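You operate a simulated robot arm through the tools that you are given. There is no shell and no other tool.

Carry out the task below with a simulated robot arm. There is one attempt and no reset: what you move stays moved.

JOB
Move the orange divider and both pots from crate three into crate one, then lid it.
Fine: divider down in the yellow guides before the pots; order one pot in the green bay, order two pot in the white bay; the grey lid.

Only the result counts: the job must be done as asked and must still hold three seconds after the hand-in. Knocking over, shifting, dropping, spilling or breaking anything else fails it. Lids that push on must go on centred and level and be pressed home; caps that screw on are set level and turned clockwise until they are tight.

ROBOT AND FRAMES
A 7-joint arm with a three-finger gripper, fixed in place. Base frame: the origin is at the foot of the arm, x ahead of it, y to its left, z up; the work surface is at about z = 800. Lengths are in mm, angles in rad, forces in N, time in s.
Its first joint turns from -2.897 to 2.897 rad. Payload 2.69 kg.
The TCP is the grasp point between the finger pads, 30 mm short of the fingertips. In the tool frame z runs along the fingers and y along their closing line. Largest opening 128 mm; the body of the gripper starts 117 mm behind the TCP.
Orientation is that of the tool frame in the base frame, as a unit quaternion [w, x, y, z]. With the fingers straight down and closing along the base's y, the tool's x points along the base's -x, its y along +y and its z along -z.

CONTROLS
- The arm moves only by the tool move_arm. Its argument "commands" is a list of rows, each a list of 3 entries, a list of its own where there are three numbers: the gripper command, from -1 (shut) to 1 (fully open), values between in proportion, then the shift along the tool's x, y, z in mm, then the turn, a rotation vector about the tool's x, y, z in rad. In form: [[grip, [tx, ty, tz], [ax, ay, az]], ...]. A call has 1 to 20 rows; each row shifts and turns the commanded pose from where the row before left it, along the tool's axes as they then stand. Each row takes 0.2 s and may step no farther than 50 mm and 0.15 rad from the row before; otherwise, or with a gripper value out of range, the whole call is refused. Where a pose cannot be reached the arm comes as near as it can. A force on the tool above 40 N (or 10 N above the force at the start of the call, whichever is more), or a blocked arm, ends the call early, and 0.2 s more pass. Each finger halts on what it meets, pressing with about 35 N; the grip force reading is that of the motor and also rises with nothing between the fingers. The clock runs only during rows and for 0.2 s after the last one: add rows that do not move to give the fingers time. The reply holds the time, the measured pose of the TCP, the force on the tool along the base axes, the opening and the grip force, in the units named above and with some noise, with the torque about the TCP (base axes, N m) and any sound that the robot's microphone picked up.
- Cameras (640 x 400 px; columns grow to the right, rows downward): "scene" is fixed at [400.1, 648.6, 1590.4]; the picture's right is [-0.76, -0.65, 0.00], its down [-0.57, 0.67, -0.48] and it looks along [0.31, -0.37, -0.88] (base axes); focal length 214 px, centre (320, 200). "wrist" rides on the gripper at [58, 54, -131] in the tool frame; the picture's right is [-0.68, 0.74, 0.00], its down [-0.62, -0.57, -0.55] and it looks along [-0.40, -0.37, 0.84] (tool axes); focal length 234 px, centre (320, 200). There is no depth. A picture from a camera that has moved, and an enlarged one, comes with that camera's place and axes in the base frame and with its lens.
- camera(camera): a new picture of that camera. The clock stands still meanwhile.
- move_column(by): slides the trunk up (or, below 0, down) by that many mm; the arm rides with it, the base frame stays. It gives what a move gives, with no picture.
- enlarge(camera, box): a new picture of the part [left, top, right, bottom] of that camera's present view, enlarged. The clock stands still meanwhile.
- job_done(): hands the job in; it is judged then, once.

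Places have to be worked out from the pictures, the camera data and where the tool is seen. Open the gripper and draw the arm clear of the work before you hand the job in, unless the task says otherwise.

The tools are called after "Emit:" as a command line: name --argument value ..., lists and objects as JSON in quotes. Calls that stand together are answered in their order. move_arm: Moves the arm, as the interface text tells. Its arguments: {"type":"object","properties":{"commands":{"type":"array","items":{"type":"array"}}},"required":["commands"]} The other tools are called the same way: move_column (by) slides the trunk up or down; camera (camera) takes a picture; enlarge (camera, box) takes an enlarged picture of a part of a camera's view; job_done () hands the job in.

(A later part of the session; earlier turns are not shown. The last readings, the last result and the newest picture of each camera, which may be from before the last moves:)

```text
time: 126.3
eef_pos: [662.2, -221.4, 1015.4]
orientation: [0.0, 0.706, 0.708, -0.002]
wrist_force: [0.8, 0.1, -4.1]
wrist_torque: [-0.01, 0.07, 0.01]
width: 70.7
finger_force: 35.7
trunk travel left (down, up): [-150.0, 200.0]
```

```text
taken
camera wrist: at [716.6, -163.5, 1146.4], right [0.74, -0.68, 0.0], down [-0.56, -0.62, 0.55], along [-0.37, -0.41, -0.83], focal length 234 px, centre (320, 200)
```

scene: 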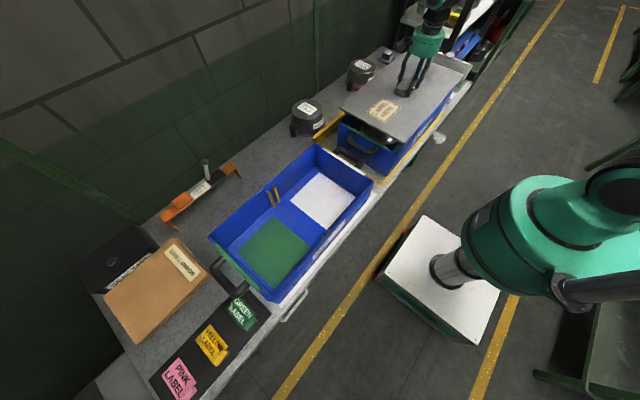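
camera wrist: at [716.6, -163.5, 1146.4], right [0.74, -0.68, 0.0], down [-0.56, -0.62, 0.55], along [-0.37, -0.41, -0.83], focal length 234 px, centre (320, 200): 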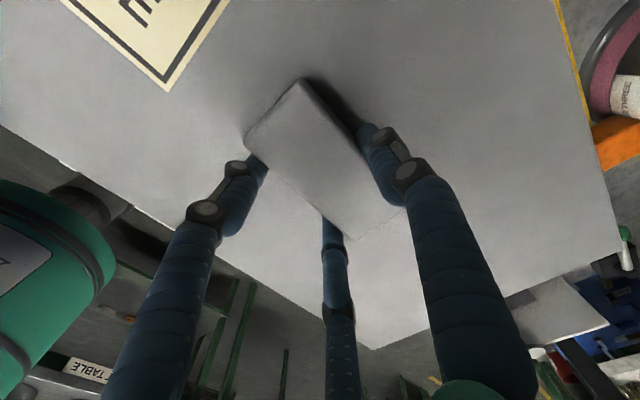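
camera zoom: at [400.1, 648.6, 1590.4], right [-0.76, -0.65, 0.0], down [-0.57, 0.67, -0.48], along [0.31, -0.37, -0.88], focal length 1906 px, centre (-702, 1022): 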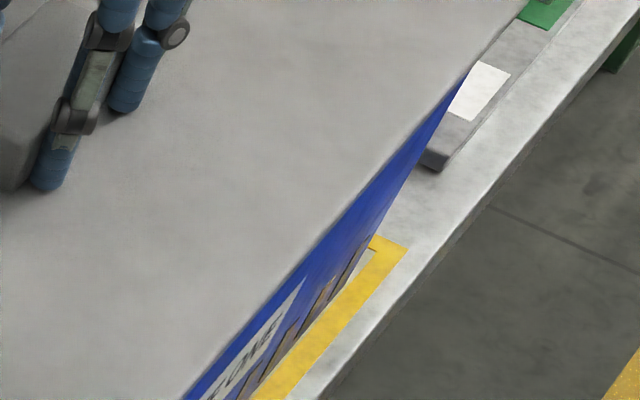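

With the ~16 mm gap the overhang estimate is uncertain, so I nudge +2 mm in y and lower to a few mm above the rim to judge the overhang directly.

Emit:
move_arm --commands '[[-1, [2, 0, 4], [0, 0, 0]], [-1, [0, 0, 4], [0, 0, 0]], [-1, [0, 0, 0], [0, 0, 0]]]'

Emit:
enlarge --camera "scene" --box '[345, 110, 385, 140]'

Emit:
enlarge --camera "scene" --box '[375, 125, 415, 155]'

Emit:
enlarge --camera "scene" --box '[335, 95, 375, 125]'

```text
time: 127.1
eef_pos: [662.3, -220.0, 1008.1]
orientation: [0.001, 0.707, 0.708, -0.001]
wrist_force: [-0.1, -0.3, -4.1]
wrist_torque: [-0.01, 0.09, 0.0]
width: 70.1
finger_force: 35.6
trunk travel left (down, up): [-150.0, 200.0]
```

```text
13.33 times, centred on (365, 125) of scene
camera zoom: at [400.1, 648.6, 1590.4], right [-0.76, -0.65, 0.0], down [-0.57, 0.67, -0.48], along [0.31, -0.37, -0.88], focal length 2860 px, centre (-280, 1200)
```

zoom: 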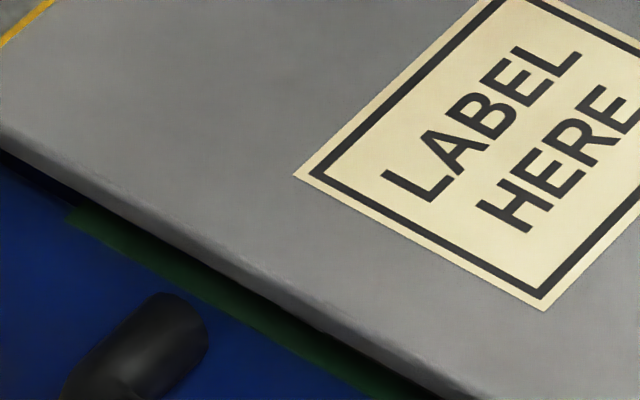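

```text
13.33 times, centred on (395, 140) of scene
camera zoom: at [400.1, 648.6, 1590.4], right [-0.76, -0.65, 0.0], down [-0.57, 0.67, -0.48], along [0.31, -0.37, -0.88], focal length 2860 px, centre (-680, 1000)
```

zoom: 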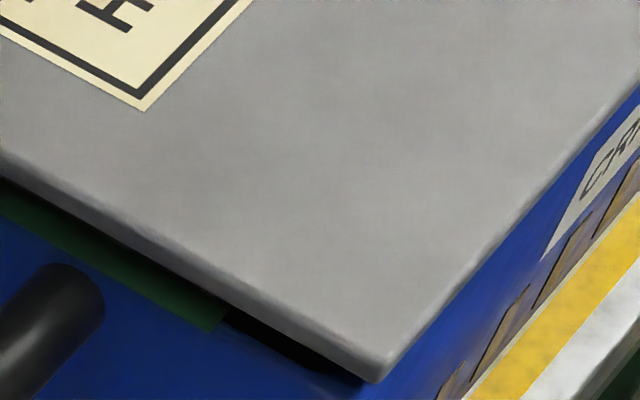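

```text
13.33 times, centred on (355, 110) of scene
camera zoom: at [400.1, 648.6, 1590.4], right [-0.76, -0.65, 0.0], down [-0.57, 0.67, -0.48], along [0.31, -0.37, -0.88], focal length 2860 px, centre (-147, 1400)
```

zoom: 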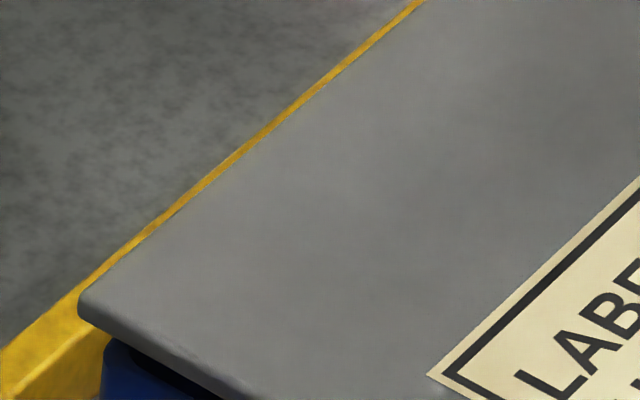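

Front/back overhang is even (≈6–8 mm each). For the y direction I check the −y end with the wrist camera.

Emit:
enlarge --camera "wrist" --box '[340, 200, 640, 400]'

Emit:
enlarge --camera "scene" --box '[420, 50, 480, 95]'

Emit:
enlarge --camera "wrist" --box '[0, 100, 200, 225]'

```text
2.00 times, centred on (490, 300) of wrist
camera zoom: at [716.5, -161.4, 1138.8], right [0.74, -0.68, 0.0], down [-0.56, -0.62, 0.55], along [-0.37, -0.41, -0.83], focal length 468 px, centre (-20, 0)
```

zoom: 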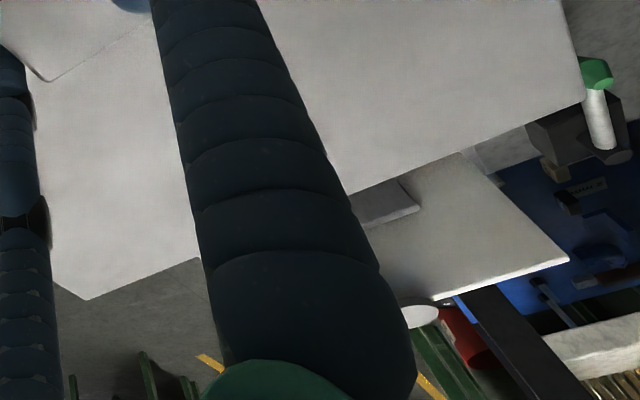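

```text
8.89 times, centred on (450, 72) of scene
camera zoom: at [400.1, 648.6, 1590.4], right [-0.76, -0.65, 0.0], down [-0.57, 0.67, -0.48], along [0.31, -0.37, -0.88], focal length 1906 px, centre (-836, 1333)
```

zoom: 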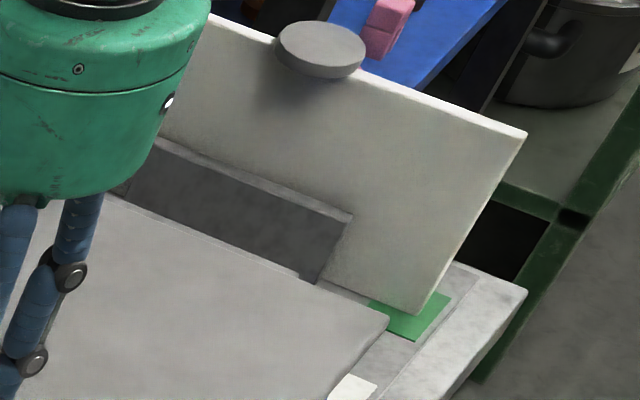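

```text
3.20 times, centred on (100, 162) of wrist
camera zoom: at [716.5, -161.4, 1138.8], right [0.74, -0.68, 0.0], down [-0.56, -0.62, 0.55], along [-0.37, -0.41, -0.83], focal length 749 px, centre (1024, 320)
```

zoom: 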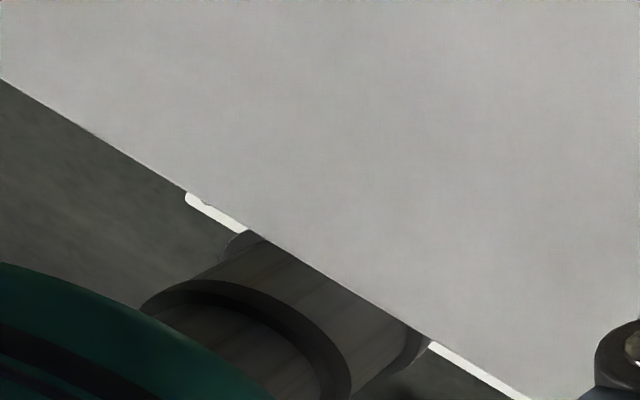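

The remaining uncertainty is the exact gap. I lower in 2 mm steps until the lid just touches, then judge the overhang with zero gap.

Emit:
move_arm --commands '[[-1, [0, 0, 2], [0, 0, 0]], [-1, [0, 0, 2], [0, 0, 0]], [-1, [0, 0, 0], [0, 0, 0]]]'

Emit:
move_arm --commands '[[-1, [0, 0, 2], [0, 0, 0]], [-1, [0, 0, 0], [0, 0, 0]]]'

```text
time: 127.9
eef_pos: [663.9, -220.4, 1005.6]
orientation: [0.0, 0.706, 0.708, -0.001]
wrist_force: [-0.4, -0.3, -4.6]
wrist_torque: [-0.01, 0.03, 0.01]
width: 70.5
finger_force: 34.5
trunk travel left (down, up): [-150.0, 200.0]
```

```text
time: 128.5
eef_pos: [662.5, -219.2, 1003.3]
orientation: [0.0, 0.706, 0.708, -0.001]
wrist_force: [-0.1, 0.2, -3.6]
wrist_torque: [-0.01, 0.03, 0.05]
width: 70.4
finger_force: 35.0
trunk travel left (down, up): [-150.0, 200.0]
```

No contact yet at TCP z≈1003. I continue.

Emit:
move_arm --commands '[[-1, [0, 0, 2], [0, 0, 0]], [-1, [0, 0, 0], [0, 0, 0]]]'

Emit:
move_arm --commands '[[-1, [0, 0, 2], [0, 0, 0]], [-1, [0, 0, 0], [0, 0, 0]]]'

Emit:
enlarge --camera "scene" --box '[345, 110, 385, 140]'

Emit:
enlarge --camera "scene" --box '[375, 125, 415, 155]'

```text
time: 129.1
eef_pos: [662.9, -220.8, 1000.4]
orientation: [0.0, 0.707, 0.708, -0.001]
wrist_force: [0.1, -0.2, -4.3]
wrist_torque: [0.0, 0.06, 0.02]
width: 70.6
finger_force: 35.3
trunk travel left (down, up): [-150.0, 200.0]
```

```text
time: 129.7
eef_pos: [663.5, -219.0, 999.4]
orientation: [0.0, 0.707, 0.708, -0.001]
wrist_force: [0.4, -0.2, -4.2]
wrist_torque: [-0.01, 0.07, 0.02]
width: 70.7
finger_force: 35.0
trunk travel left (down, up): [-150.0, 200.0]
```

```text
13.33 times, centred on (365, 125) of scene
camera zoom: at [400.1, 648.6, 1590.4], right [-0.76, -0.65, 0.0], down [-0.57, 0.67, -0.48], along [0.31, -0.37, -0.88], focal length 2860 px, centre (-280, 1200)
```

zoom: 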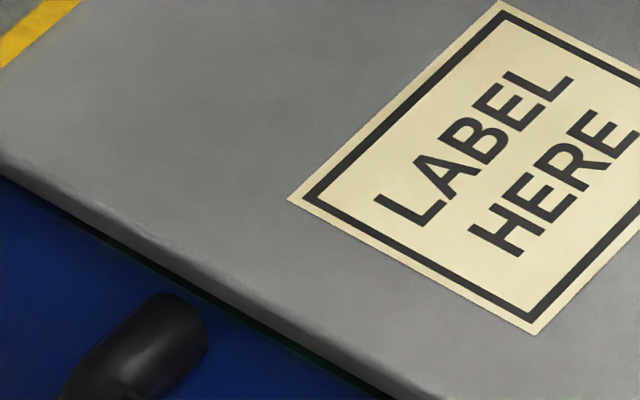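

```text
13.33 times, centred on (395, 140) of scene
camera zoom: at [400.1, 648.6, 1590.4], right [-0.76, -0.65, 0.0], down [-0.57, 0.67, -0.48], along [0.31, -0.37, -0.88], focal length 2860 px, centre (-680, 1000)
```

zoom: 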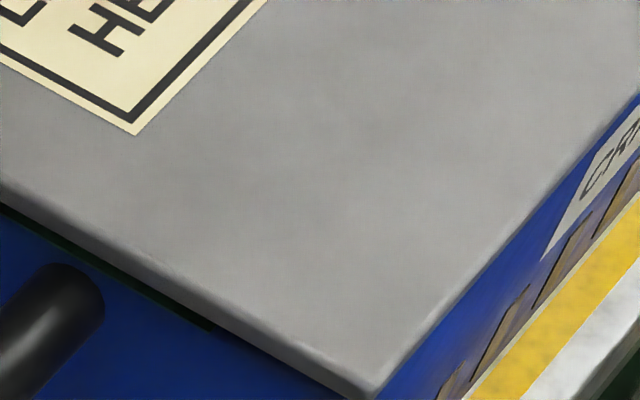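

Still free, so the rim is lower than assumed (which makes the overhang come out right). I keep lowering in 2 mm steps.

Emit:
move_arm --commands '[[-1, [0, 0, 2], [0, 0, 0]], [-1, [0, 0, 0], [0, 0, 0]]]'

Emit:
move_arm --commands '[[-1, [0, 0, 2], [0, 0, 0]], [-1, [0, 0, 0], [0, 0, 0]]]'

Emit:
move_arm --commands '[[-1, [0, 0, 1.5], [0, 0, 0]], [-1, [0, 0, 0], [0, 0, 0]]]'

```text
time: 130.3
eef_pos: [662.2, -218.3, 996.6]
orientation: [-0.001, 0.706, 0.708, -0.001]
wrist_force: [0.4, 0.7, -3.9]
wrist_torque: [0.01, 0.05, -0.01]
width: 70.4
finger_force: 35.1
trunk travel left (down, up): [-150.0, 200.0]
```

```text
time: 130.9
eef_pos: [664.1, -218.3, 994.7]
orientation: [0.0, 0.707, 0.707, -0.001]
wrist_force: [0.1, -0.1, -3.9]
wrist_torque: [-0.04, 0.02, -0.01]
width: 70.6
finger_force: 35.0
trunk travel left (down, up): [-150.0, 200.0]
```

```text
time: 131.5
eef_pos: [661.2, -219.7, 992.8]
orientation: [-0.001, 0.706, 0.708, -0.002]
wrist_force: [0.3, 0.2, -3.3]
wrist_torque: [0.0, 0.06, -0.01]
width: 70.4
finger_force: 35.0
trunk travel left (down, up): [-150.0, 200.0]
```

Emit:
enlarge --camera "scene" --box '[375, 125, 415, 155]'

Emit:
enlarge --camera "scene" --box '[335, 95, 375, 125]'

Emit:
enlarge --camera "scene" --box '[320, 60, 480, 180]'

```text
13.33 times, centred on (395, 140) of scene
camera zoom: at [400.1, 648.6, 1590.4], right [-0.76, -0.65, 0.0], down [-0.57, 0.67, -0.48], along [0.31, -0.37, -0.88], focal length 2860 px, centre (-680, 1000)
```

zoom: 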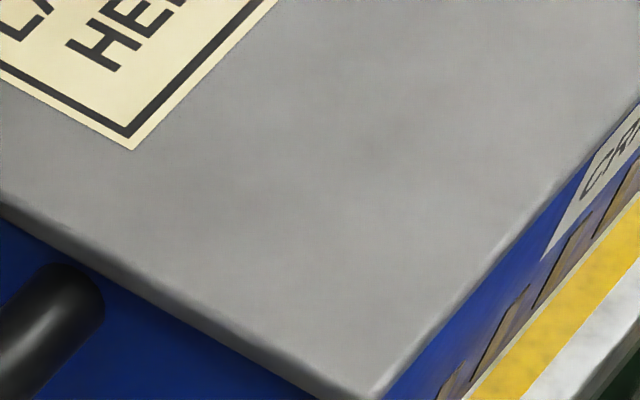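

```text
13.33 times, centred on (355, 110) of scene
camera zoom: at [400.1, 648.6, 1590.4], right [-0.76, -0.65, 0.0], down [-0.57, 0.67, -0.48], along [0.31, -0.37, -0.88], focal length 2860 px, centre (-147, 1400)
```

zoom: 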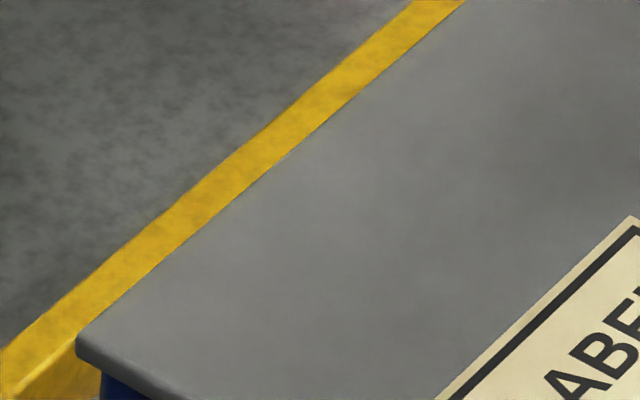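

```text
3.33 times, centred on (400, 120) of scene
camera zoom: at [400.1, 648.6, 1590.4], right [-0.76, -0.65, 0.0], down [-0.57, 0.67, -0.48], along [0.31, -0.37, -0.88], focal length 715 px, centre (53, 467)
```

zoom: 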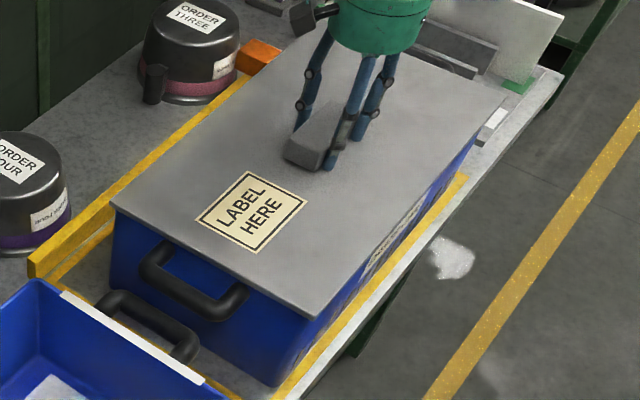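

Lid now covers the strip all along (overhang growing as it descends); still hanging free. I continue stepping down.

Emit:
move_arm --commands '[[-1, [0, 0, 1.5], [0, 0, 0]], [-1, [0, 0, 0], [0, 0, 0]]]'

Emit:
move_arm --commands '[[-1, [0, 0, 1.5], [0, 0, 0]], [-1, [0, 0, 0], [0, 0, 0]]]'

Emit:
move_arm --commands '[[-1, [0, 0, 1.5], [0, 0, 0]], [-1, [0, 0, 0], [0, 0, 0]]]'

```text
time: 132.1
eef_pos: [662.4, -219.0, 991.1]
orientation: [0.0, 0.706, 0.708, -0.001]
wrist_force: [-0.4, 0.3, 0.7]
wrist_torque: [0.04, -0.63, 0.11]
width: 70.4
finger_force: 35.5
trunk travel left (down, up): [-150.0, 200.0]
```

```text
time: 132.7
eef_pos: [661.6, -220.1, 991.6]
orientation: [0.002, 0.706, 0.708, 0.0]
wrist_force: [-2.3, 3.1, 18.3]
wrist_torque: [0.43, -0.01, 0.05]
width: 70.4
finger_force: 35.0
trunk travel left (down, up): [-150.0, 200.0]
```

```text
time: 133.3
eef_pos: [663.6, -220.0, 988.9]
orientation: [0.002, 0.707, 0.708, 0.0]
wrist_force: [-1.2, -0.9, 35.8]
wrist_torque: [-0.02, -0.24, 0.05]
width: 70.4
finger_force: 35.1
trunk travel left (down, up): [-150.0, 200.0]
```

The lid has landed on the rim all round (force 36 N, low torque). I look at the alignment from the scene camera before pressing.

Emit:
enlarge --camera "scene" --box '[375, 125, 415, 155]'

Emit:
enlarge --camera "scene" --box '[335, 100, 375, 130]'

Emit:
enlarge --camera "scene" --box '[430, 60, 480, 98]'

Emit:
enlarge --camera "scene" --box '[345, 110, 385, 140]'

```text
13.33 times, centred on (395, 140) of scene
camera zoom: at [400.1, 648.6, 1590.4], right [-0.76, -0.65, 0.0], down [-0.57, 0.67, -0.48], along [0.31, -0.37, -0.88], focal length 2860 px, centre (-680, 1000)
```

zoom: 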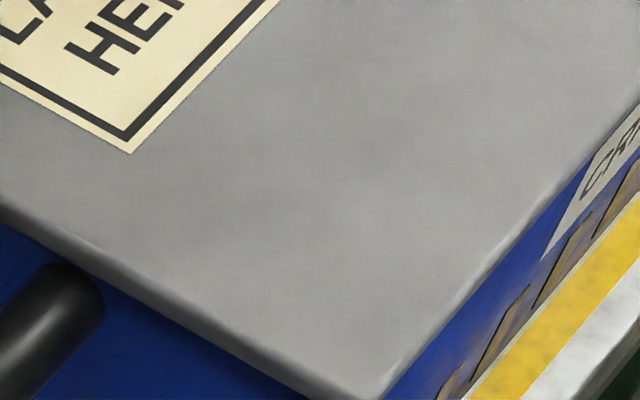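

```text
13.33 times, centred on (355, 115) of scene
camera zoom: at [400.1, 648.6, 1590.4], right [-0.76, -0.65, 0.0], down [-0.57, 0.67, -0.48], along [0.31, -0.37, -0.88], focal length 2860 px, centre (-147, 1333)
```

zoom: 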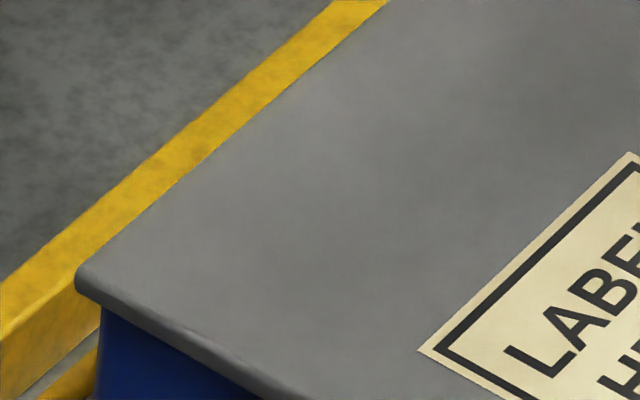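

```text
10.53 times, centred on (455, 79) of scene
camera zoom: at [400.1, 648.6, 1590.4], right [-0.76, -0.65, 0.0], down [-0.57, 0.67, -0.48], along [0.31, -0.37, -0.88], focal length 2258 px, centre (-1101, 1474)
```

zoom: 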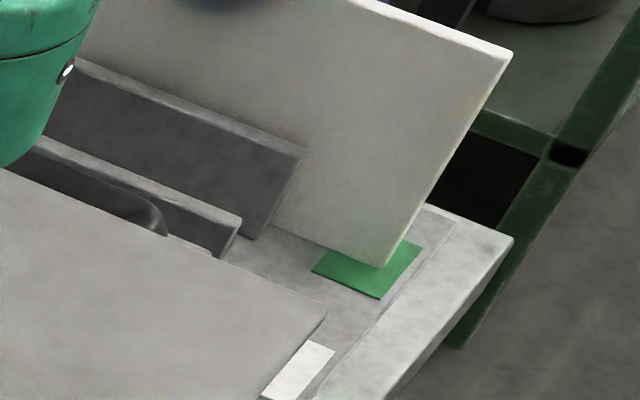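

```text
13.33 times, centred on (365, 125) of scene
camera zoom: at [400.1, 648.6, 1590.4], right [-0.76, -0.65, 0.0], down [-0.57, 0.67, -0.48], along [0.31, -0.37, -0.88], focal length 2860 px, centre (-280, 1200)
```

zoom: 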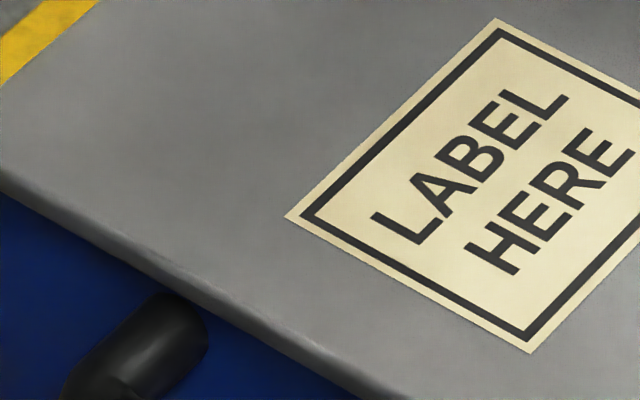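

The lid overhangs evenly on the visible sides with no gap. I press it home with gradually increasing force and watch for it to seat.

Emit:
move_arm --commands '[[-1, [0, 0, 0.5], [0, 0, 0]], [-1, [0, 0, 0], [0, 0, 0]]]'

```text
time: 133.9
eef_pos: [662.3, -220.0, 988.2]
orientation: [0.001, 0.707, 0.707, 0.0]
wrist_force: [3.7, -3.8, 30.7]
wrist_torque: [-0.11, -0.64, -0.02]
width: 70.8
finger_force: 35.1
trunk travel left (down, up): [-150.0, 200.0]
```

Force eased to 31 N while z dropped to 988 — it's moving down. I continue pressing in small steps.

Emit:
move_arm --commands '[[-1, [0, 0, 0.8], [0, 0, 0]], [-1, [0, 0, 0], [0, 0, 0]]]'

Emit:
move_arm --commands '[[-1, [0, 0, 0.8], [0, 0, 0]], [-1, [0, 0, 0], [0, 0, 0]]]'

```text
time: 134.5
eef_pos: [662.0, -218.8, 989.5]
orientation: [0.0, 0.706, 0.708, 0.001]
wrist_force: [8.7, -7.0, 33.4]
wrist_torque: [-0.22, -0.64, -0.05]
width: 70.6
finger_force: 35.0
trunk travel left (down, up): [-150.0, 200.0]
```

```text
time: 135.1
eef_pos: [662.3, -219.8, 989.4]
orientation: [0.002, 0.706, 0.708, -0.001]
wrist_force: [-2.7, 0.5, 13.7]
wrist_torque: [0.81, 0.91, 0.34]
width: 70.4
finger_force: 34.8
trunk travel left (down, up): [-150.0, 200.0]
stopped in row 2: the force on the tool passed its limit at 45 N (the readings are from after the stop); the commanded pose is now the measured one
```

The contact height matches the lid's skirt being down over the rim with its plate on the rim top (relative geometry: rim 33 mm above the lid's old top). I press once more in a controlled way to be sure it is home.

Emit:
move_arm --commands '[[-1, [0, 0, 1], [0, 0, 0]], [-1, [0, 0, 0], [0, 0, 0]]]'

Emit:
move_arm --commands '[[-1, [0, 0, 1], [0, 0, 0]], [-1, [0, 0, 0], [0, 0, 0]]]'

```text
time: 135.7
eef_pos: [662.5, -219.0, 988.3]
orientation: [0.003, 0.706, 0.708, 0.0]
wrist_force: [-7.9, 3.8, 31.6]
wrist_torque: [1.06, 0.68, 0.67]
width: 70.5
finger_force: 35.2
trunk travel left (down, up): [-150.0, 200.0]
```

```text
time: 136.4
eef_pos: [665.9, -219.6, 988.4]
orientation: [0.003, 0.707, 0.708, 0.0]
wrist_force: [-1.1, 0.9, 15.4]
wrist_torque: [1.66, 1.34, 0.47]
width: 70.5
finger_force: 35.2
trunk travel left (down, up): [-150.0, 200.0]
stopped in row 2: the force on the tool passed its limit at 43 N (the readings are from after the stop); the commanded pose is now the measured one
```

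The lid no longer moves under 43 N. I release the handle to remove residual stresses and look.

Emit:
move_arm --commands '[[-1, [0, 0, -1], [0, 0, 0]], [0.2, [0, 0, 0], [0, 0, 0]], [0.48, [0, 0, 0], [0, 0, 0]], [0.48, [0, 0, 0], [0, 0, 0]]]'

Emit:
enlarge --camera "scene" --box '[320, 60, 480, 180]'

Emit:
enlarge --camera "scene" --box '[335, 100, 375, 130]'

Emit:
enlarge --camera "scene" --box '[375, 130, 415, 160]'

```text
time: 137.4
eef_pos: [665.9, -218.6, 988.9]
orientation: [0.003, 0.707, 0.708, 0.0]
wrist_force: [0.0, 0.1, 0.4]
wrist_torque: [0.0, -0.03, 0.01]
width: 94.7
finger_force: 0.0
trunk travel left (down, up): [-150.0, 200.0]
```

```text
3.33 times, centred on (400, 120) of scene
camera zoom: at [400.1, 648.6, 1590.4], right [-0.76, -0.65, 0.0], down [-0.57, 0.67, -0.48], along [0.31, -0.37, -0.88], focal length 715 px, centre (53, 467)
```

zoom: 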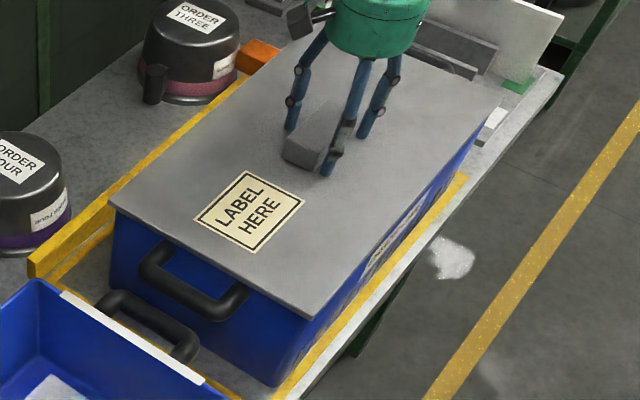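

```text
13.33 times, centred on (355, 115) of scene
camera zoom: at [400.1, 648.6, 1590.4], right [-0.76, -0.65, 0.0], down [-0.57, 0.67, -0.48], along [0.31, -0.37, -0.88], focal length 2860 px, centre (-147, 1333)
```

zoom: 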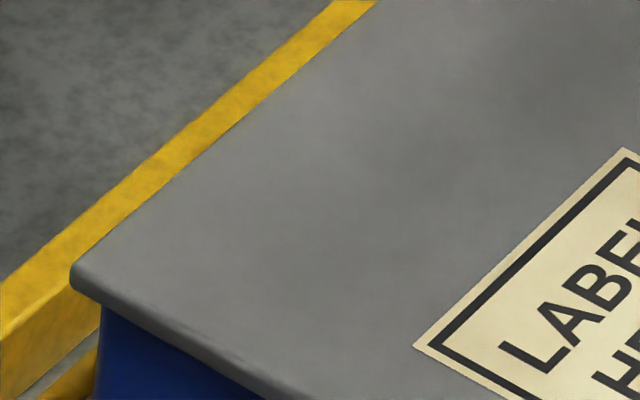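

```text
13.33 times, centred on (395, 145) of scene
camera zoom: at [400.1, 648.6, 1590.4], right [-0.76, -0.65, 0.0], down [-0.57, 0.67, -0.48], along [0.31, -0.37, -0.88], focal length 2860 px, centre (-680, 933)
```

zoom: 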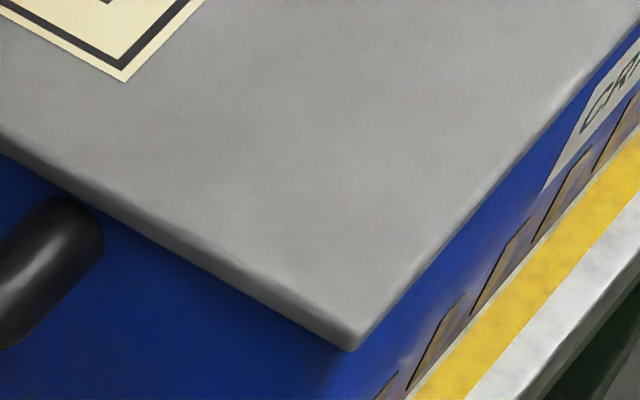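

I retract straight up and take the same symmetric high views as before to measure where the lid sits relative to the crate and whether it's level and down.

Emit:
move_arm --commands '[[0.48, [0, 0, -15], [0, 0, 0]], [0.48, [0, 0, -30], [0, 0, 0]], [0.48, [0, -2.5, -45], [0, 0, 0]], [0.48, [0, -2.5, -45], [0, 0, 0]], [0.48, [0, -2.5, -45], [0, 0, 0]], [0.48, [0, -2.5, -45], [0, 0, 0]], [0.48, [0, -5, -45], [0, 0, 0]], [0.48, [0, -11, -42], [0, 0, 0]], [0.48, [0, 0, 0], [0, 0, -0.1449]], [0.48, [0, 0, 0], [0, 0, -0.1449]], [0.48, [0, 0, 0], [0, 0, -0.1449]], [0.48, [0, 0, 0], [0, 0, -0.1449]], [0.48, [0, 0, 0], [0, 0, -0.1449]], [0.48, [0, 0, 0], [0, 0, -0.1449]], [0.48, [0, 0, 0], [0, 0, -0.1449]], [0.48, [0, 0, 0], [0, 0, -0.1449]], [0.48, [0, 0, 0], [0, 0, -0.1449]], [0.48, [0, 0, 0], [0, 0, -0.1449]]]'

Emit:
move_arm --commands '[[0.48, [0, 0, 0], [0, 0, -0.1449]], [0.48, [0, 0, 0], [0, 0, -0.1449]], [0.48, [0, 0, 0], [0, 0, -0.1449]], [0.48, [0, 0, 0], [0, 0, -0.1449]], [0.48, [0, 0, 0], [0, 0, -0.1449]], [0.48, [0, 0, 0], [0, 0, -0.1449]], [0.48, [0, 0, 0], [0, 0, 0]], [0.48, [0, 0, 0], [0, 0, 0]]]'

Emit:
camera --camera "wrist"

Emit:
enlarge --camera "wrist" --box '[120, 0, 320, 130]'

Emit:
enlarge --camera "wrist" --box '[310, 0, 510, 130]'

Emit:
enlarge --camera "wrist" --box '[170, 50, 470, 210]'

```text
time: 141.2
eef_pos: [638.2, -219.1, 1300.1]
orientation: [0.001, 0.06, 0.998, -0.003]
wrist_force: [-0.1, 0.3, -0.2]
wrist_torque: [0.01, 0.02, 0.02]
width: 94.6
finger_force: 0.1
trunk travel left (down, up): [-150.0, 200.0]
```

```text
time: 143.0
eef_pos: [637.3, -218.7, 1300.0]
orientation: [0.001, -0.365, 0.931, -0.002]
wrist_force: [0.0, 0.8, -0.2]
wrist_torque: [0.0, -0.05, 0.0]
width: 94.9
finger_force: 0.1
trunk travel left (down, up): [-150.0, 200.0]
```

```text
taken
camera wrist: at [558.1, -219.7, 1430.9], right [-0.01, 1.0, 0.0], down [0.83, 0.01, 0.55], along [0.55, 0.0, -0.83], focal length 234 px, centre (320, 200)
```

wrist: 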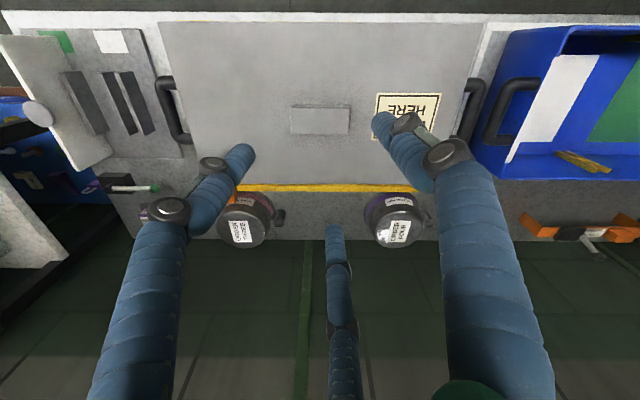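

```text
3.08 times, centred on (220, 65) of wrist
camera zoom: at [558.1, -219.7, 1430.9], right [-0.01, 1.0, 0.0], down [0.83, 0.01, 0.55], along [0.55, 0.0, -0.83], focal length 720 px, centre (628, 615)
```

zoom: 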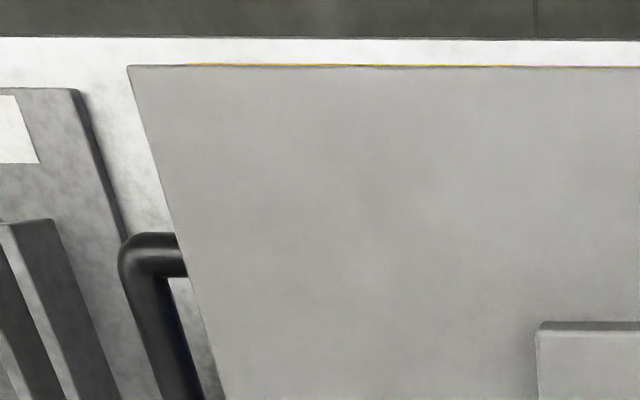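

```text
3.08 times, centred on (410, 65) of wrist
camera zoom: at [558.1, -219.7, 1430.9], right [-0.01, 1.0, 0.0], down [0.83, 0.01, 0.55], along [0.55, 0.0, -0.83], focal length 720 px, centre (43, 615)
```

zoom: 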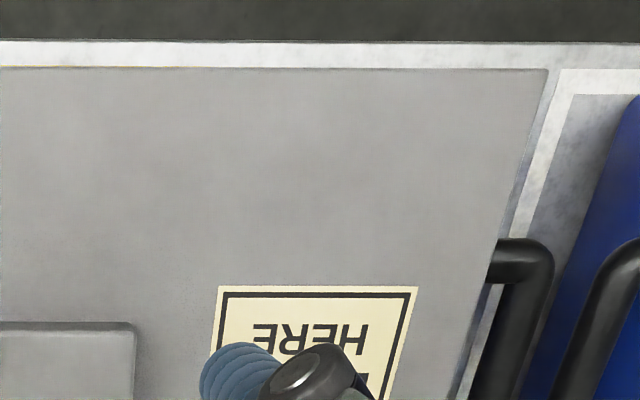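

```text
2.13 times, centred on (320, 130) of wrist
camera zoom: at [558.1, -219.7, 1430.9], right [-0.01, 1.0, 0.0], down [0.83, 0.01, 0.55], along [0.55, 0.0, -0.83], focal length 500 px, centre (320, 349)
```

zoom: 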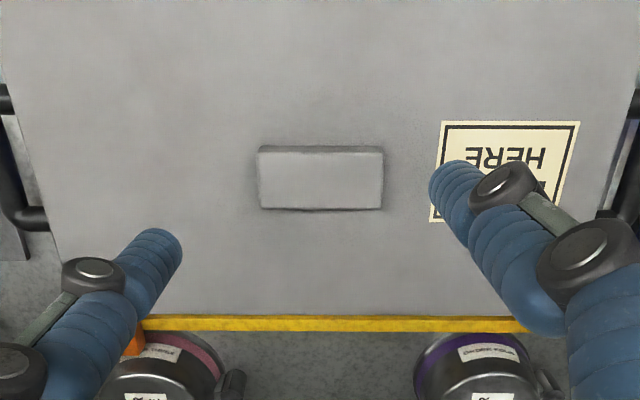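

Lid is centred within ~1.5 mm (front overhang ≈6.5, back ≈7.5, y offset ≈+1.5 mm), top at z≈954. To check level and full seating I'll probe/press the lid directly above the rim at several points with the closed fingers, reading contact height. First I close the hand and move above the front‑left rim area.

Emit:
move_arm --commands '[[-1, [0, 0, 0], [0, 0, 0]], [-1, [0, 0, 0], [0, 0, 0]], [-1, [0, 0, 0], [0, 0, 0]], [-1, [0, 0, 0], [0, 0, 0]]]'

Emit:
enlarge --camera "wrist" --box '[200, 80, 440, 230]'

```text
time: 144.0
eef_pos: [638.4, -218.5, 1299.6]
orientation: [0.001, -0.366, 0.931, -0.002]
wrist_force: [-0.6, 0.1, -0.1]
wrist_torque: [0.0, 0.0, -0.03]
width: 2.1
finger_force: 31.8
trunk travel left (down, up): [-150.0, 200.0]
```

```text
2.67 times, centred on (320, 155) of wrist
camera zoom: at [558.1, -219.6, 1430.9], right [-0.01, 1.0, 0.0], down [0.83, 0.01, 0.55], along [0.55, 0.0, -0.83], focal length 624 px, centre (320, 320)
```

zoom: 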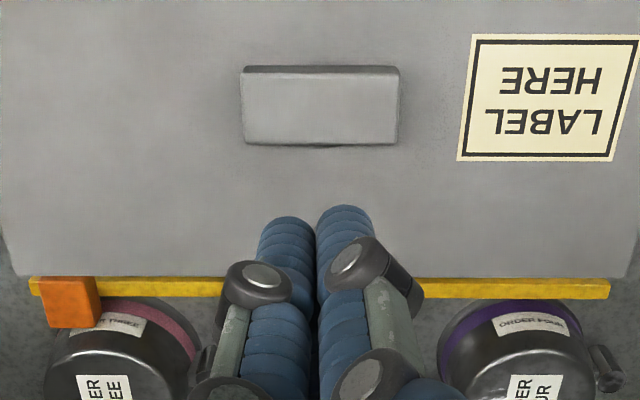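

I move above the front‑left corner of the lid and descend to ~20 mm above it.

Emit:
move_arm --commands '[[-1, [-15.6, 39.7, 0], [0, 0, 0]], [-1, [-15.6, 39.7, 0], [0, 0, 0]], [-1, [-15.6, 39.7, 0], [0, 0, 0]], [-1, [-15.6, 39.7, 0], [0, 0, 0]], [-1, [-15.6, 39.7, 0], [0, 0, 0]], [-1, [-15.6, 39.7, 0], [0, 0, 0]], [-1, [0, 0, 42], [0, 0, 0]], [-1, [0, 0, 42], [0, 0, 0]], [-1, [0, 0, 42], [0, 0, 0]], [-1, [0, 0, 42], [0, 0, 0]], [-1, [0, 0, 42], [0, 0, 0]], [-1, [0, 0, 42], [0, 0, 0]], [-1, [0, 0, 42], [0, 0, 0]], [-1, [0, 0, 8], [0, 0, 0]], [-1, [0, 0, 0], [0, 0, 0]]]'

Emit:
camera --camera "wrist"

Emit:
enlarge --camera "scene" --box '[340, 60, 460, 170]'

```text
time: 147.2
eef_pos: [544.4, 19.2, 995.7]
orientation: [0.001, -0.366, 0.931, -0.003]
wrist_force: [0.5, -0.5, -0.2]
wrist_torque: [0.04, 0.01, 0.0]
width: 1.8
finger_force: 31.5
trunk travel left (down, up): [-150.0, 200.0]
```

```text
taken
camera wrist: at [465.4, 17.7, 1126.7], right [-0.01, 1.0, 0.0], down [0.83, 0.01, 0.55], along [0.55, 0.0, -0.83], focal length 234 px, centre (320, 200)
```

wrist: 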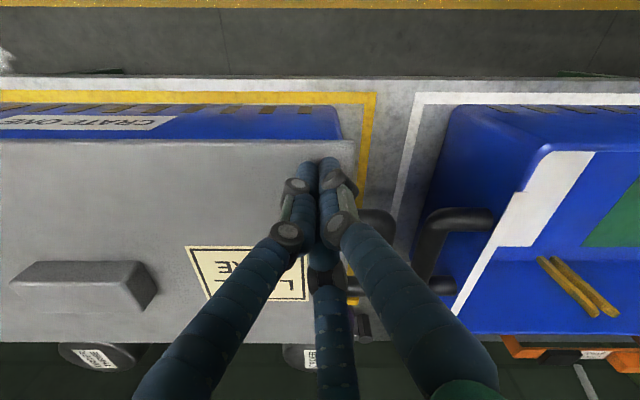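

```text
3.64 times, centred on (400, 115) of scene
camera zoom: at [400.1, 648.6, 1590.4], right [-0.76, -0.65, 0.0], down [-0.57, 0.67, -0.48], along [0.31, -0.37, -0.88], focal length 780 px, centre (29, 509)
```

zoom: 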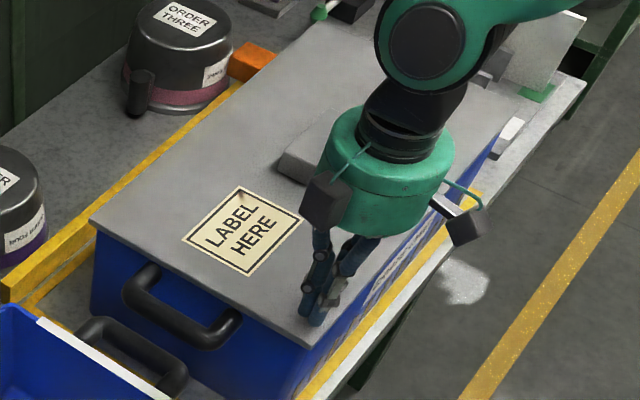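

The view shows "CRATE ONE" on the crate, confirmed. I zoom on the front edge to see how the lid sits against the rim.

Emit:
enlarge --camera "wrist" --box '[0, 90, 160, 170]'

Emit:
enlarge --camera "wrist" --box '[220, 90, 380, 190]'

```text
4.00 times, centred on (80, 130) of wrist
camera zoom: at [465.4, 17.7, 1126.7], right [-0.01, 1.0, 0.0], down [0.83, 0.01, 0.55], along [0.55, 0.0, -0.83], focal length 937 px, centre (1280, 480)
```

zoom: 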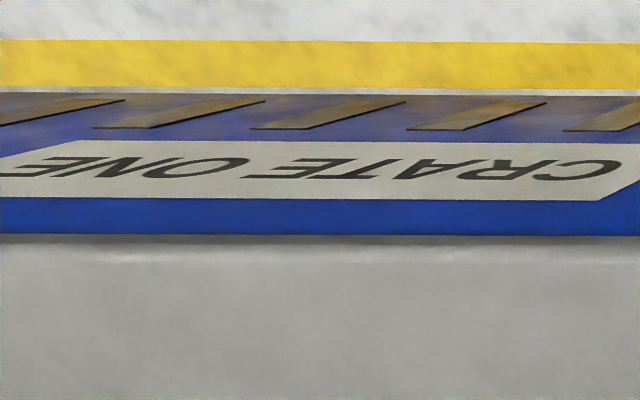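

```text
4.00 times, centred on (300, 140) of wrist
camera zoom: at [465.4, 17.7, 1126.7], right [-0.01, 1.0, 0.0], down [0.83, 0.01, 0.55], along [0.55, 0.0, -0.83], focal length 937 px, centre (400, 440)
```

zoom: 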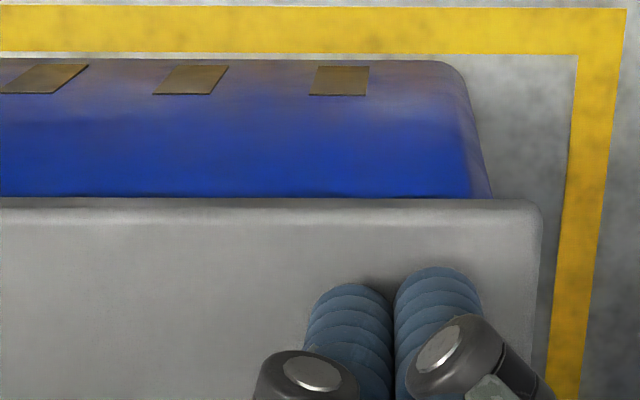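

I probe this corner: descending in small steps until the lid takes load.

Emit:
move_arm --commands '[[-1, [0, 0, 4], [0, 0, 0]], [-1, [0, 0, 3], [0, 0, 0]], [-1, [0, 0, 0], [0, 0, 0]]]'

Emit:
move_arm --commands '[[-1, [0, 0, 1.5], [0, 0, 0]], [-1, [0, 0, 0], [0, 0, 0]]]'

Emit:
move_arm --commands '[[-1, [0, 0, 1.5], [0, 0, 0]], [-1, [0, 0, 0], [0, 0, 0]]]'

```text
time: 148.0
eef_pos: [546.3, 17.9, 989.6]
orientation: [0.001, -0.366, 0.931, -0.003]
wrist_force: [-0.2, -0.6, 0.2]
wrist_torque: [0.03, 0.03, 0.0]
width: 2.3
finger_force: 31.3
trunk travel left (down, up): [-150.0, 200.0]
```

```text
time: 148.6
eef_pos: [545.9, 18.4, 989.2]
orientation: [0.001, -0.365, 0.931, -0.002]
wrist_force: [-0.7, 0.3, -0.1]
wrist_torque: [-0.01, -0.02, 0.02]
width: 2.1
finger_force: 31.1
trunk travel left (down, up): [-150.0, 200.0]
```

```text
time: 149.2
eef_pos: [545.3, 18.7, 987.2]
orientation: [0.002, -0.367, 0.93, -0.003]
wrist_force: [-0.6, -0.1, 2.0]
wrist_torque: [0.0, 0.02, 0.02]
width: 2.2
finger_force: 31.2
trunk travel left (down, up): [-150.0, 200.0]
```

Contact at TCP z≈987 (lid surface ≈957). I press further at this corner.

Emit:
move_arm --commands '[[-1, [0, 0, 1], [0, 0, 0]], [-1, [0, 0, 0], [0, 0, 0]]]'

Emit:
move_arm --commands '[[-1, [0, 0, 1], [0, 0, 0]], [-1, [0, 0, 0], [0, 0, 0]]]'

Emit:
move_arm --commands '[[-1, [0, 0, 1], [0, 0, 0]], [-1, [0, 0, 0], [0, 0, 0]]]'

```text
time: 149.8
eef_pos: [545.1, 18.1, 986.4]
orientation: [0.002, -0.366, 0.931, -0.003]
wrist_force: [2.2, -1.0, 8.0]
wrist_torque: [0.06, 0.01, -0.01]
width: 2.2
finger_force: 31.8
trunk travel left (down, up): [-150.0, 200.0]
```

```text
time: 150.4
eef_pos: [545.3, 18.2, 986.5]
orientation: [0.001, -0.365, 0.931, -0.004]
wrist_force: [0.9, 3.0, 25.5]
wrist_torque: [0.11, 0.14, -0.02]
width: 6.0
finger_force: 31.4
trunk travel left (down, up): [-150.0, 200.0]
```

```text
time: 150.9
eef_pos: [548.1, 18.4, 987.1]
orientation: [0.003, -0.366, 0.931, -0.003]
wrist_force: [-2.4, -0.6, 14.4]
wrist_torque: [0.15, 0.26, 0.07]
width: 2.2
finger_force: 31.2
trunk travel left (down, up): [-150.0, 200.0]
stopped in row 2: the force on the tool passed its limit at 41 N (the readings are from after the stop); the commanded pose is now the measured one
```

The corner is solid at lid surface z≈956.5 (41 N with no give). I lift, re-level the tool and probe the back‑left corner the same way.

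Emit:
move_arm --commands '[[-1, [0, 0, -8], [0, 0, 0]], [-1, [0, 0, -10], [-0.0078, 0.0034, 0]], [-1, [-31.2, -28.9, 0], [0, 0, 0]], [-1, [-31.2, -28.9, 0], [0, 0, 0]], [-1, [-31.2, -28.9, 0], [0, 0, 0]], [-1, [-31.2, -28.9, 0], [0, 0, 0]], [-1, [-31.2, -28.9, 0], [0, 0, 0]], [-1, [-31.2, -28.9, 0], [0, 0, 0]], [-1, [0, 0, 0], [0, 0, 0]], [-1, [0, 0, 8], [0, 0, 0]], [-1, [0, 0, 5], [0, 0, 0]], [-1, [0, 0, 0], [0, 0, 0]]]'

Emit:
move_arm --commands '[[-1, [0, 0, 2], [0, 0, 0]], [-1, [0, 0, 0], [0, 0, 0]]]'

Emit:
move_arm --commands '[[-1, [0, 0, 1.5], [0, 0, 0]], [-1, [0, 0, 0], [0, 0, 0]]]'

```text
time: 153.5
eef_pos: [802.4, 17.5, 989.0]
orientation: [-0.001, -0.367, 0.93, 0.0]
wrist_force: [0.1, 0.1, 0.3]
wrist_torque: [-0.03, 0.02, -0.01]
width: 2.2
finger_force: 31.4
trunk travel left (down, up): [-150.0, 200.0]
```

```text
time: 154.1
eef_pos: [801.4, 17.7, 987.8]
orientation: [-0.001, -0.365, 0.931, 0.0]
wrist_force: [-0.3, -0.3, -0.3]
wrist_torque: [0.01, 0.0, -0.02]
width: 2.3
finger_force: 31.3
trunk travel left (down, up): [-150.0, 200.0]
```

```text
time: 154.7
eef_pos: [803.1, 17.3, 985.8]
orientation: [0.0, -0.366, 0.931, 0.0]
wrist_force: [-1.2, -1.2, 6.7]
wrist_torque: [-0.06, -0.01, -0.02]
width: 5.7
finger_force: 31.3
trunk travel left (down, up): [-150.0, 200.0]
```

Same contact height (~986). I press here to ~30 N.

Emit:
move_arm --commands '[[-1, [0, 0, 1], [0, 0, 0]], [-1, [0, 0, 0], [0, 0, 0]]]'

Emit:
move_arm --commands '[[-1, [0, 0, 0.8], [0, 0, 0]], [-1, [0, 0, 0], [0, 0, 0]]]'

```text
time: 155.3
eef_pos: [803.0, 17.3, 987.3]
orientation: [0.0, -0.365, 0.931, 0.0]
wrist_force: [2.7, -3.6, 13.6]
wrist_torque: [-0.1, -0.07, 0.09]
width: 5.8
finger_force: 31.4
trunk travel left (down, up): [-150.0, 200.0]
```

```text
time: 155.9
eef_pos: [802.3, 18.0, 986.8]
orientation: [0.001, -0.366, 0.931, 0.0]
wrist_force: [5.5, -7.2, 24.3]
wrist_torque: [-0.16, -0.06, 0.13]
width: 5.8
finger_force: 31.7
trunk travel left (down, up): [-150.0, 200.0]
```

Solid too. I probe the back‑right corner (803, −460).

Emit:
move_arm --commands '[[-1, [0, 0, -8], [0, 0, 0]], [-1, [0, 0, -10], [0, 0, 0]], [-1, [29.5, -31.9, 0], [0, 0, 0]], [-1, [29.5, -31.9, 0], [0, 0, 0]], [-1, [29.5, -31.9, 0], [0, 0, 0]], [-1, [29.5, -31.9, 0], [0, 0, 0]], [-1, [29.5, -31.9, 0], [0, 0, 0]], [-1, [29.5, -31.9, 0], [0, 0, 0]], [-1, [29.5, -31.9, 0], [0, 0, 0]], [-1, [29.5, -31.9, 0], [0, 0, 0]], [-1, [29.5, -31.9, 0], [0, 0, 0]], [-1, [29.5, -31.9, 0], [0, 0, 0]], [-1, [29.5, -31.9, 0], [0, 0, 0]], [-1, [0, 0, 0], [0, 0, 0]], [-1, [0, 0, 8], [0, 0, 0]], [-1, [0, 0, 4], [0, 0, 0]], [-1, [0, 0, 0], [0, 0, 0]]]'

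Emit:
move_arm --commands '[[-1, [0, 0, 2], [0, 0, 0]], [-1, [0, 0, 0], [0, 0, 0]]]'

Emit:
move_arm --commands '[[-1, [0, 0, 1.5], [0, 0, 0]], [-1, [0, 0, 0], [0, 0, 0]]]'

Emit:
move_arm --commands '[[-1, [0, 0, 1], [0, 0, 0]], [-1, [0, 0, 0], [0, 0, 0]]]'

```text
time: 159.5
eef_pos: [801.8, -458.7, 990.7]
orientation: [-0.002, -0.366, 0.931, 0.001]
wrist_force: [-0.5, 0.5, 0.0]
wrist_torque: [0.0, 0.01, -0.05]
width: 2.0
finger_force: 31.6
trunk travel left (down, up): [-150.0, 200.0]
```

```text
time: 160.1
eef_pos: [802.8, -458.3, 989.4]
orientation: [-0.001, -0.366, 0.931, 0.001]
wrist_force: [0.0, -0.5, 0.3]
wrist_torque: [-0.02, 0.01, -0.04]
width: 2.2
finger_force: 31.7
trunk travel left (down, up): [-150.0, 200.0]
```

```text
time: 160.7
eef_pos: [803.3, -459.1, 987.3]
orientation: [-0.001, -0.366, 0.931, 0.001]
wrist_force: [0.4, 0.7, 0.8]
wrist_torque: [0.0, 0.02, -0.01]
width: 1.9
finger_force: 31.7
trunk travel left (down, up): [-150.0, 200.0]
```

```text
time: 161.3
eef_pos: [802.8, -459.8, 985.9]
orientation: [-0.001, -0.366, 0.931, -0.001]
wrist_force: [-0.1, 1.2, 2.5]
wrist_torque: [0.04, -0.05, 0.02]
width: 2.0
finger_force: 31.6
trunk travel left (down, up): [-150.0, 200.0]
```

Contact again at ~986 — the lid is level. I press here as well.

Emit:
move_arm --commands '[[-1, [0, 0, 1], [0, 0, 0]], [-1, [0, 0, 0], [0, 0, 0]]]'

Emit:
move_arm --commands '[[-1, [0, 0, 0.8], [0, 0, 0]], [-1, [0, 0, 0], [0, 0, 0]]]'

Emit:
move_arm --commands '[[-1, [0, 0, 0.6], [0, 0, 0]], [-1, [0, 0, 0], [0, 0, 0]]]'

```text
time: 161.9
eef_pos: [802.4, -460.7, 986.0]
orientation: [0.001, -0.366, 0.931, 0.0]
wrist_force: [-2.5, 1.9, 8.5]
wrist_torque: [0.04, 0.03, 0.06]
width: 6.0
finger_force: 31.3
trunk travel left (down, up): [-150.0, 200.0]
```

```text
time: 162.5
eef_pos: [802.7, -458.9, 986.9]
orientation: [0.001, -0.365, 0.931, -0.001]
wrist_force: [-4.6, -1.5, 15.7]
wrist_torque: [-0.04, 0.12, 0.05]
width: 6.1
finger_force: 31.1
trunk travel left (down, up): [-150.0, 200.0]
```

```text
time: 163.1
eef_pos: [802.3, -458.9, 986.0]
orientation: [0.0, -0.365, 0.931, -0.001]
wrist_force: [-4.7, -6.7, 23.9]
wrist_torque: [-0.12, 0.16, 0.06]
width: 6.0
finger_force: 31.3
trunk travel left (down, up): [-150.0, 200.0]
```

Solid. Now the last corner, front‑right (545, −460).

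Emit:
move_arm --commands '[[-1, [0, 0, -8], [0, 0, 0]], [-1, [0, 0, -10], [0, 0, 0]], [-1, [31.5, 29.2, 0], [0, 0, 0]], [-1, [31.5, 29.2, 0], [0, 0, 0]], [-1, [31.5, 29.2, 0], [0, 0, 0]], [-1, [31.5, 29.2, 0], [0, 0, 0]], [-1, [31.5, 29.2, 0], [0, 0, 0]], [-1, [31.5, 29.2, 0], [0, 0, 0]], [-1, [0, 0, 0], [0, 0, 0]], [-1, [0, 0, 8], [0, 0, 0]], [-1, [0, 0, 4], [0, 0, 0]], [-1, [0, 0, 0], [0, 0, 0]]]'

Emit:
move_arm --commands '[[-1, [0, 0, 2], [0, 0, 0]], [-1, [0, 0, 0], [0, 0, 0]]]'

Emit:
move_arm --commands '[[-1, [0, 0, 1.5], [0, 0, 0]], [-1, [0, 0, 0], [0, 0, 0]]]'

Emit:
move_arm --commands '[[-1, [0, 0, 1], [0, 0, 0]], [-1, [0, 0, 0], [0, 0, 0]]]'

```text
time: 165.7
eef_pos: [545.7, -460.4, 989.2]
orientation: [-0.001, -0.366, 0.931, 0.0]
wrist_force: [-0.6, 0.7, 0.1]
wrist_torque: [0.02, -0.01, 0.03]
width: 2.1
finger_force: 31.7
trunk travel left (down, up): [-150.0, 200.0]
```

```text
time: 166.3
eef_pos: [544.5, -459.5, 987.4]
orientation: [-0.001, -0.366, 0.931, 0.001]
wrist_force: [0.3, -0.5, 0.3]
wrist_torque: [-0.01, -0.01, 0.0]
width: 1.8
finger_force: 31.4
trunk travel left (down, up): [-150.0, 200.0]
```

```text
time: 166.9
eef_pos: [544.7, -459.6, 987.6]
orientation: [-0.001, -0.366, 0.931, 0.0]
wrist_force: [-1.6, 0.0, 2.1]
wrist_torque: [-0.01, -0.03, -0.03]
width: 2.2
finger_force: 31.1
trunk travel left (down, up): [-150.0, 200.0]
```

```text
time: 167.5
eef_pos: [544.4, -459.8, 986.8]
orientation: [0.0, -0.366, 0.931, 0.0]
wrist_force: [-3.1, 2.0, 14.3]
wrist_torque: [0.09, 0.08, 0.04]
width: 6.1
finger_force: 31.2
trunk travel left (down, up): [-150.0, 200.0]
```

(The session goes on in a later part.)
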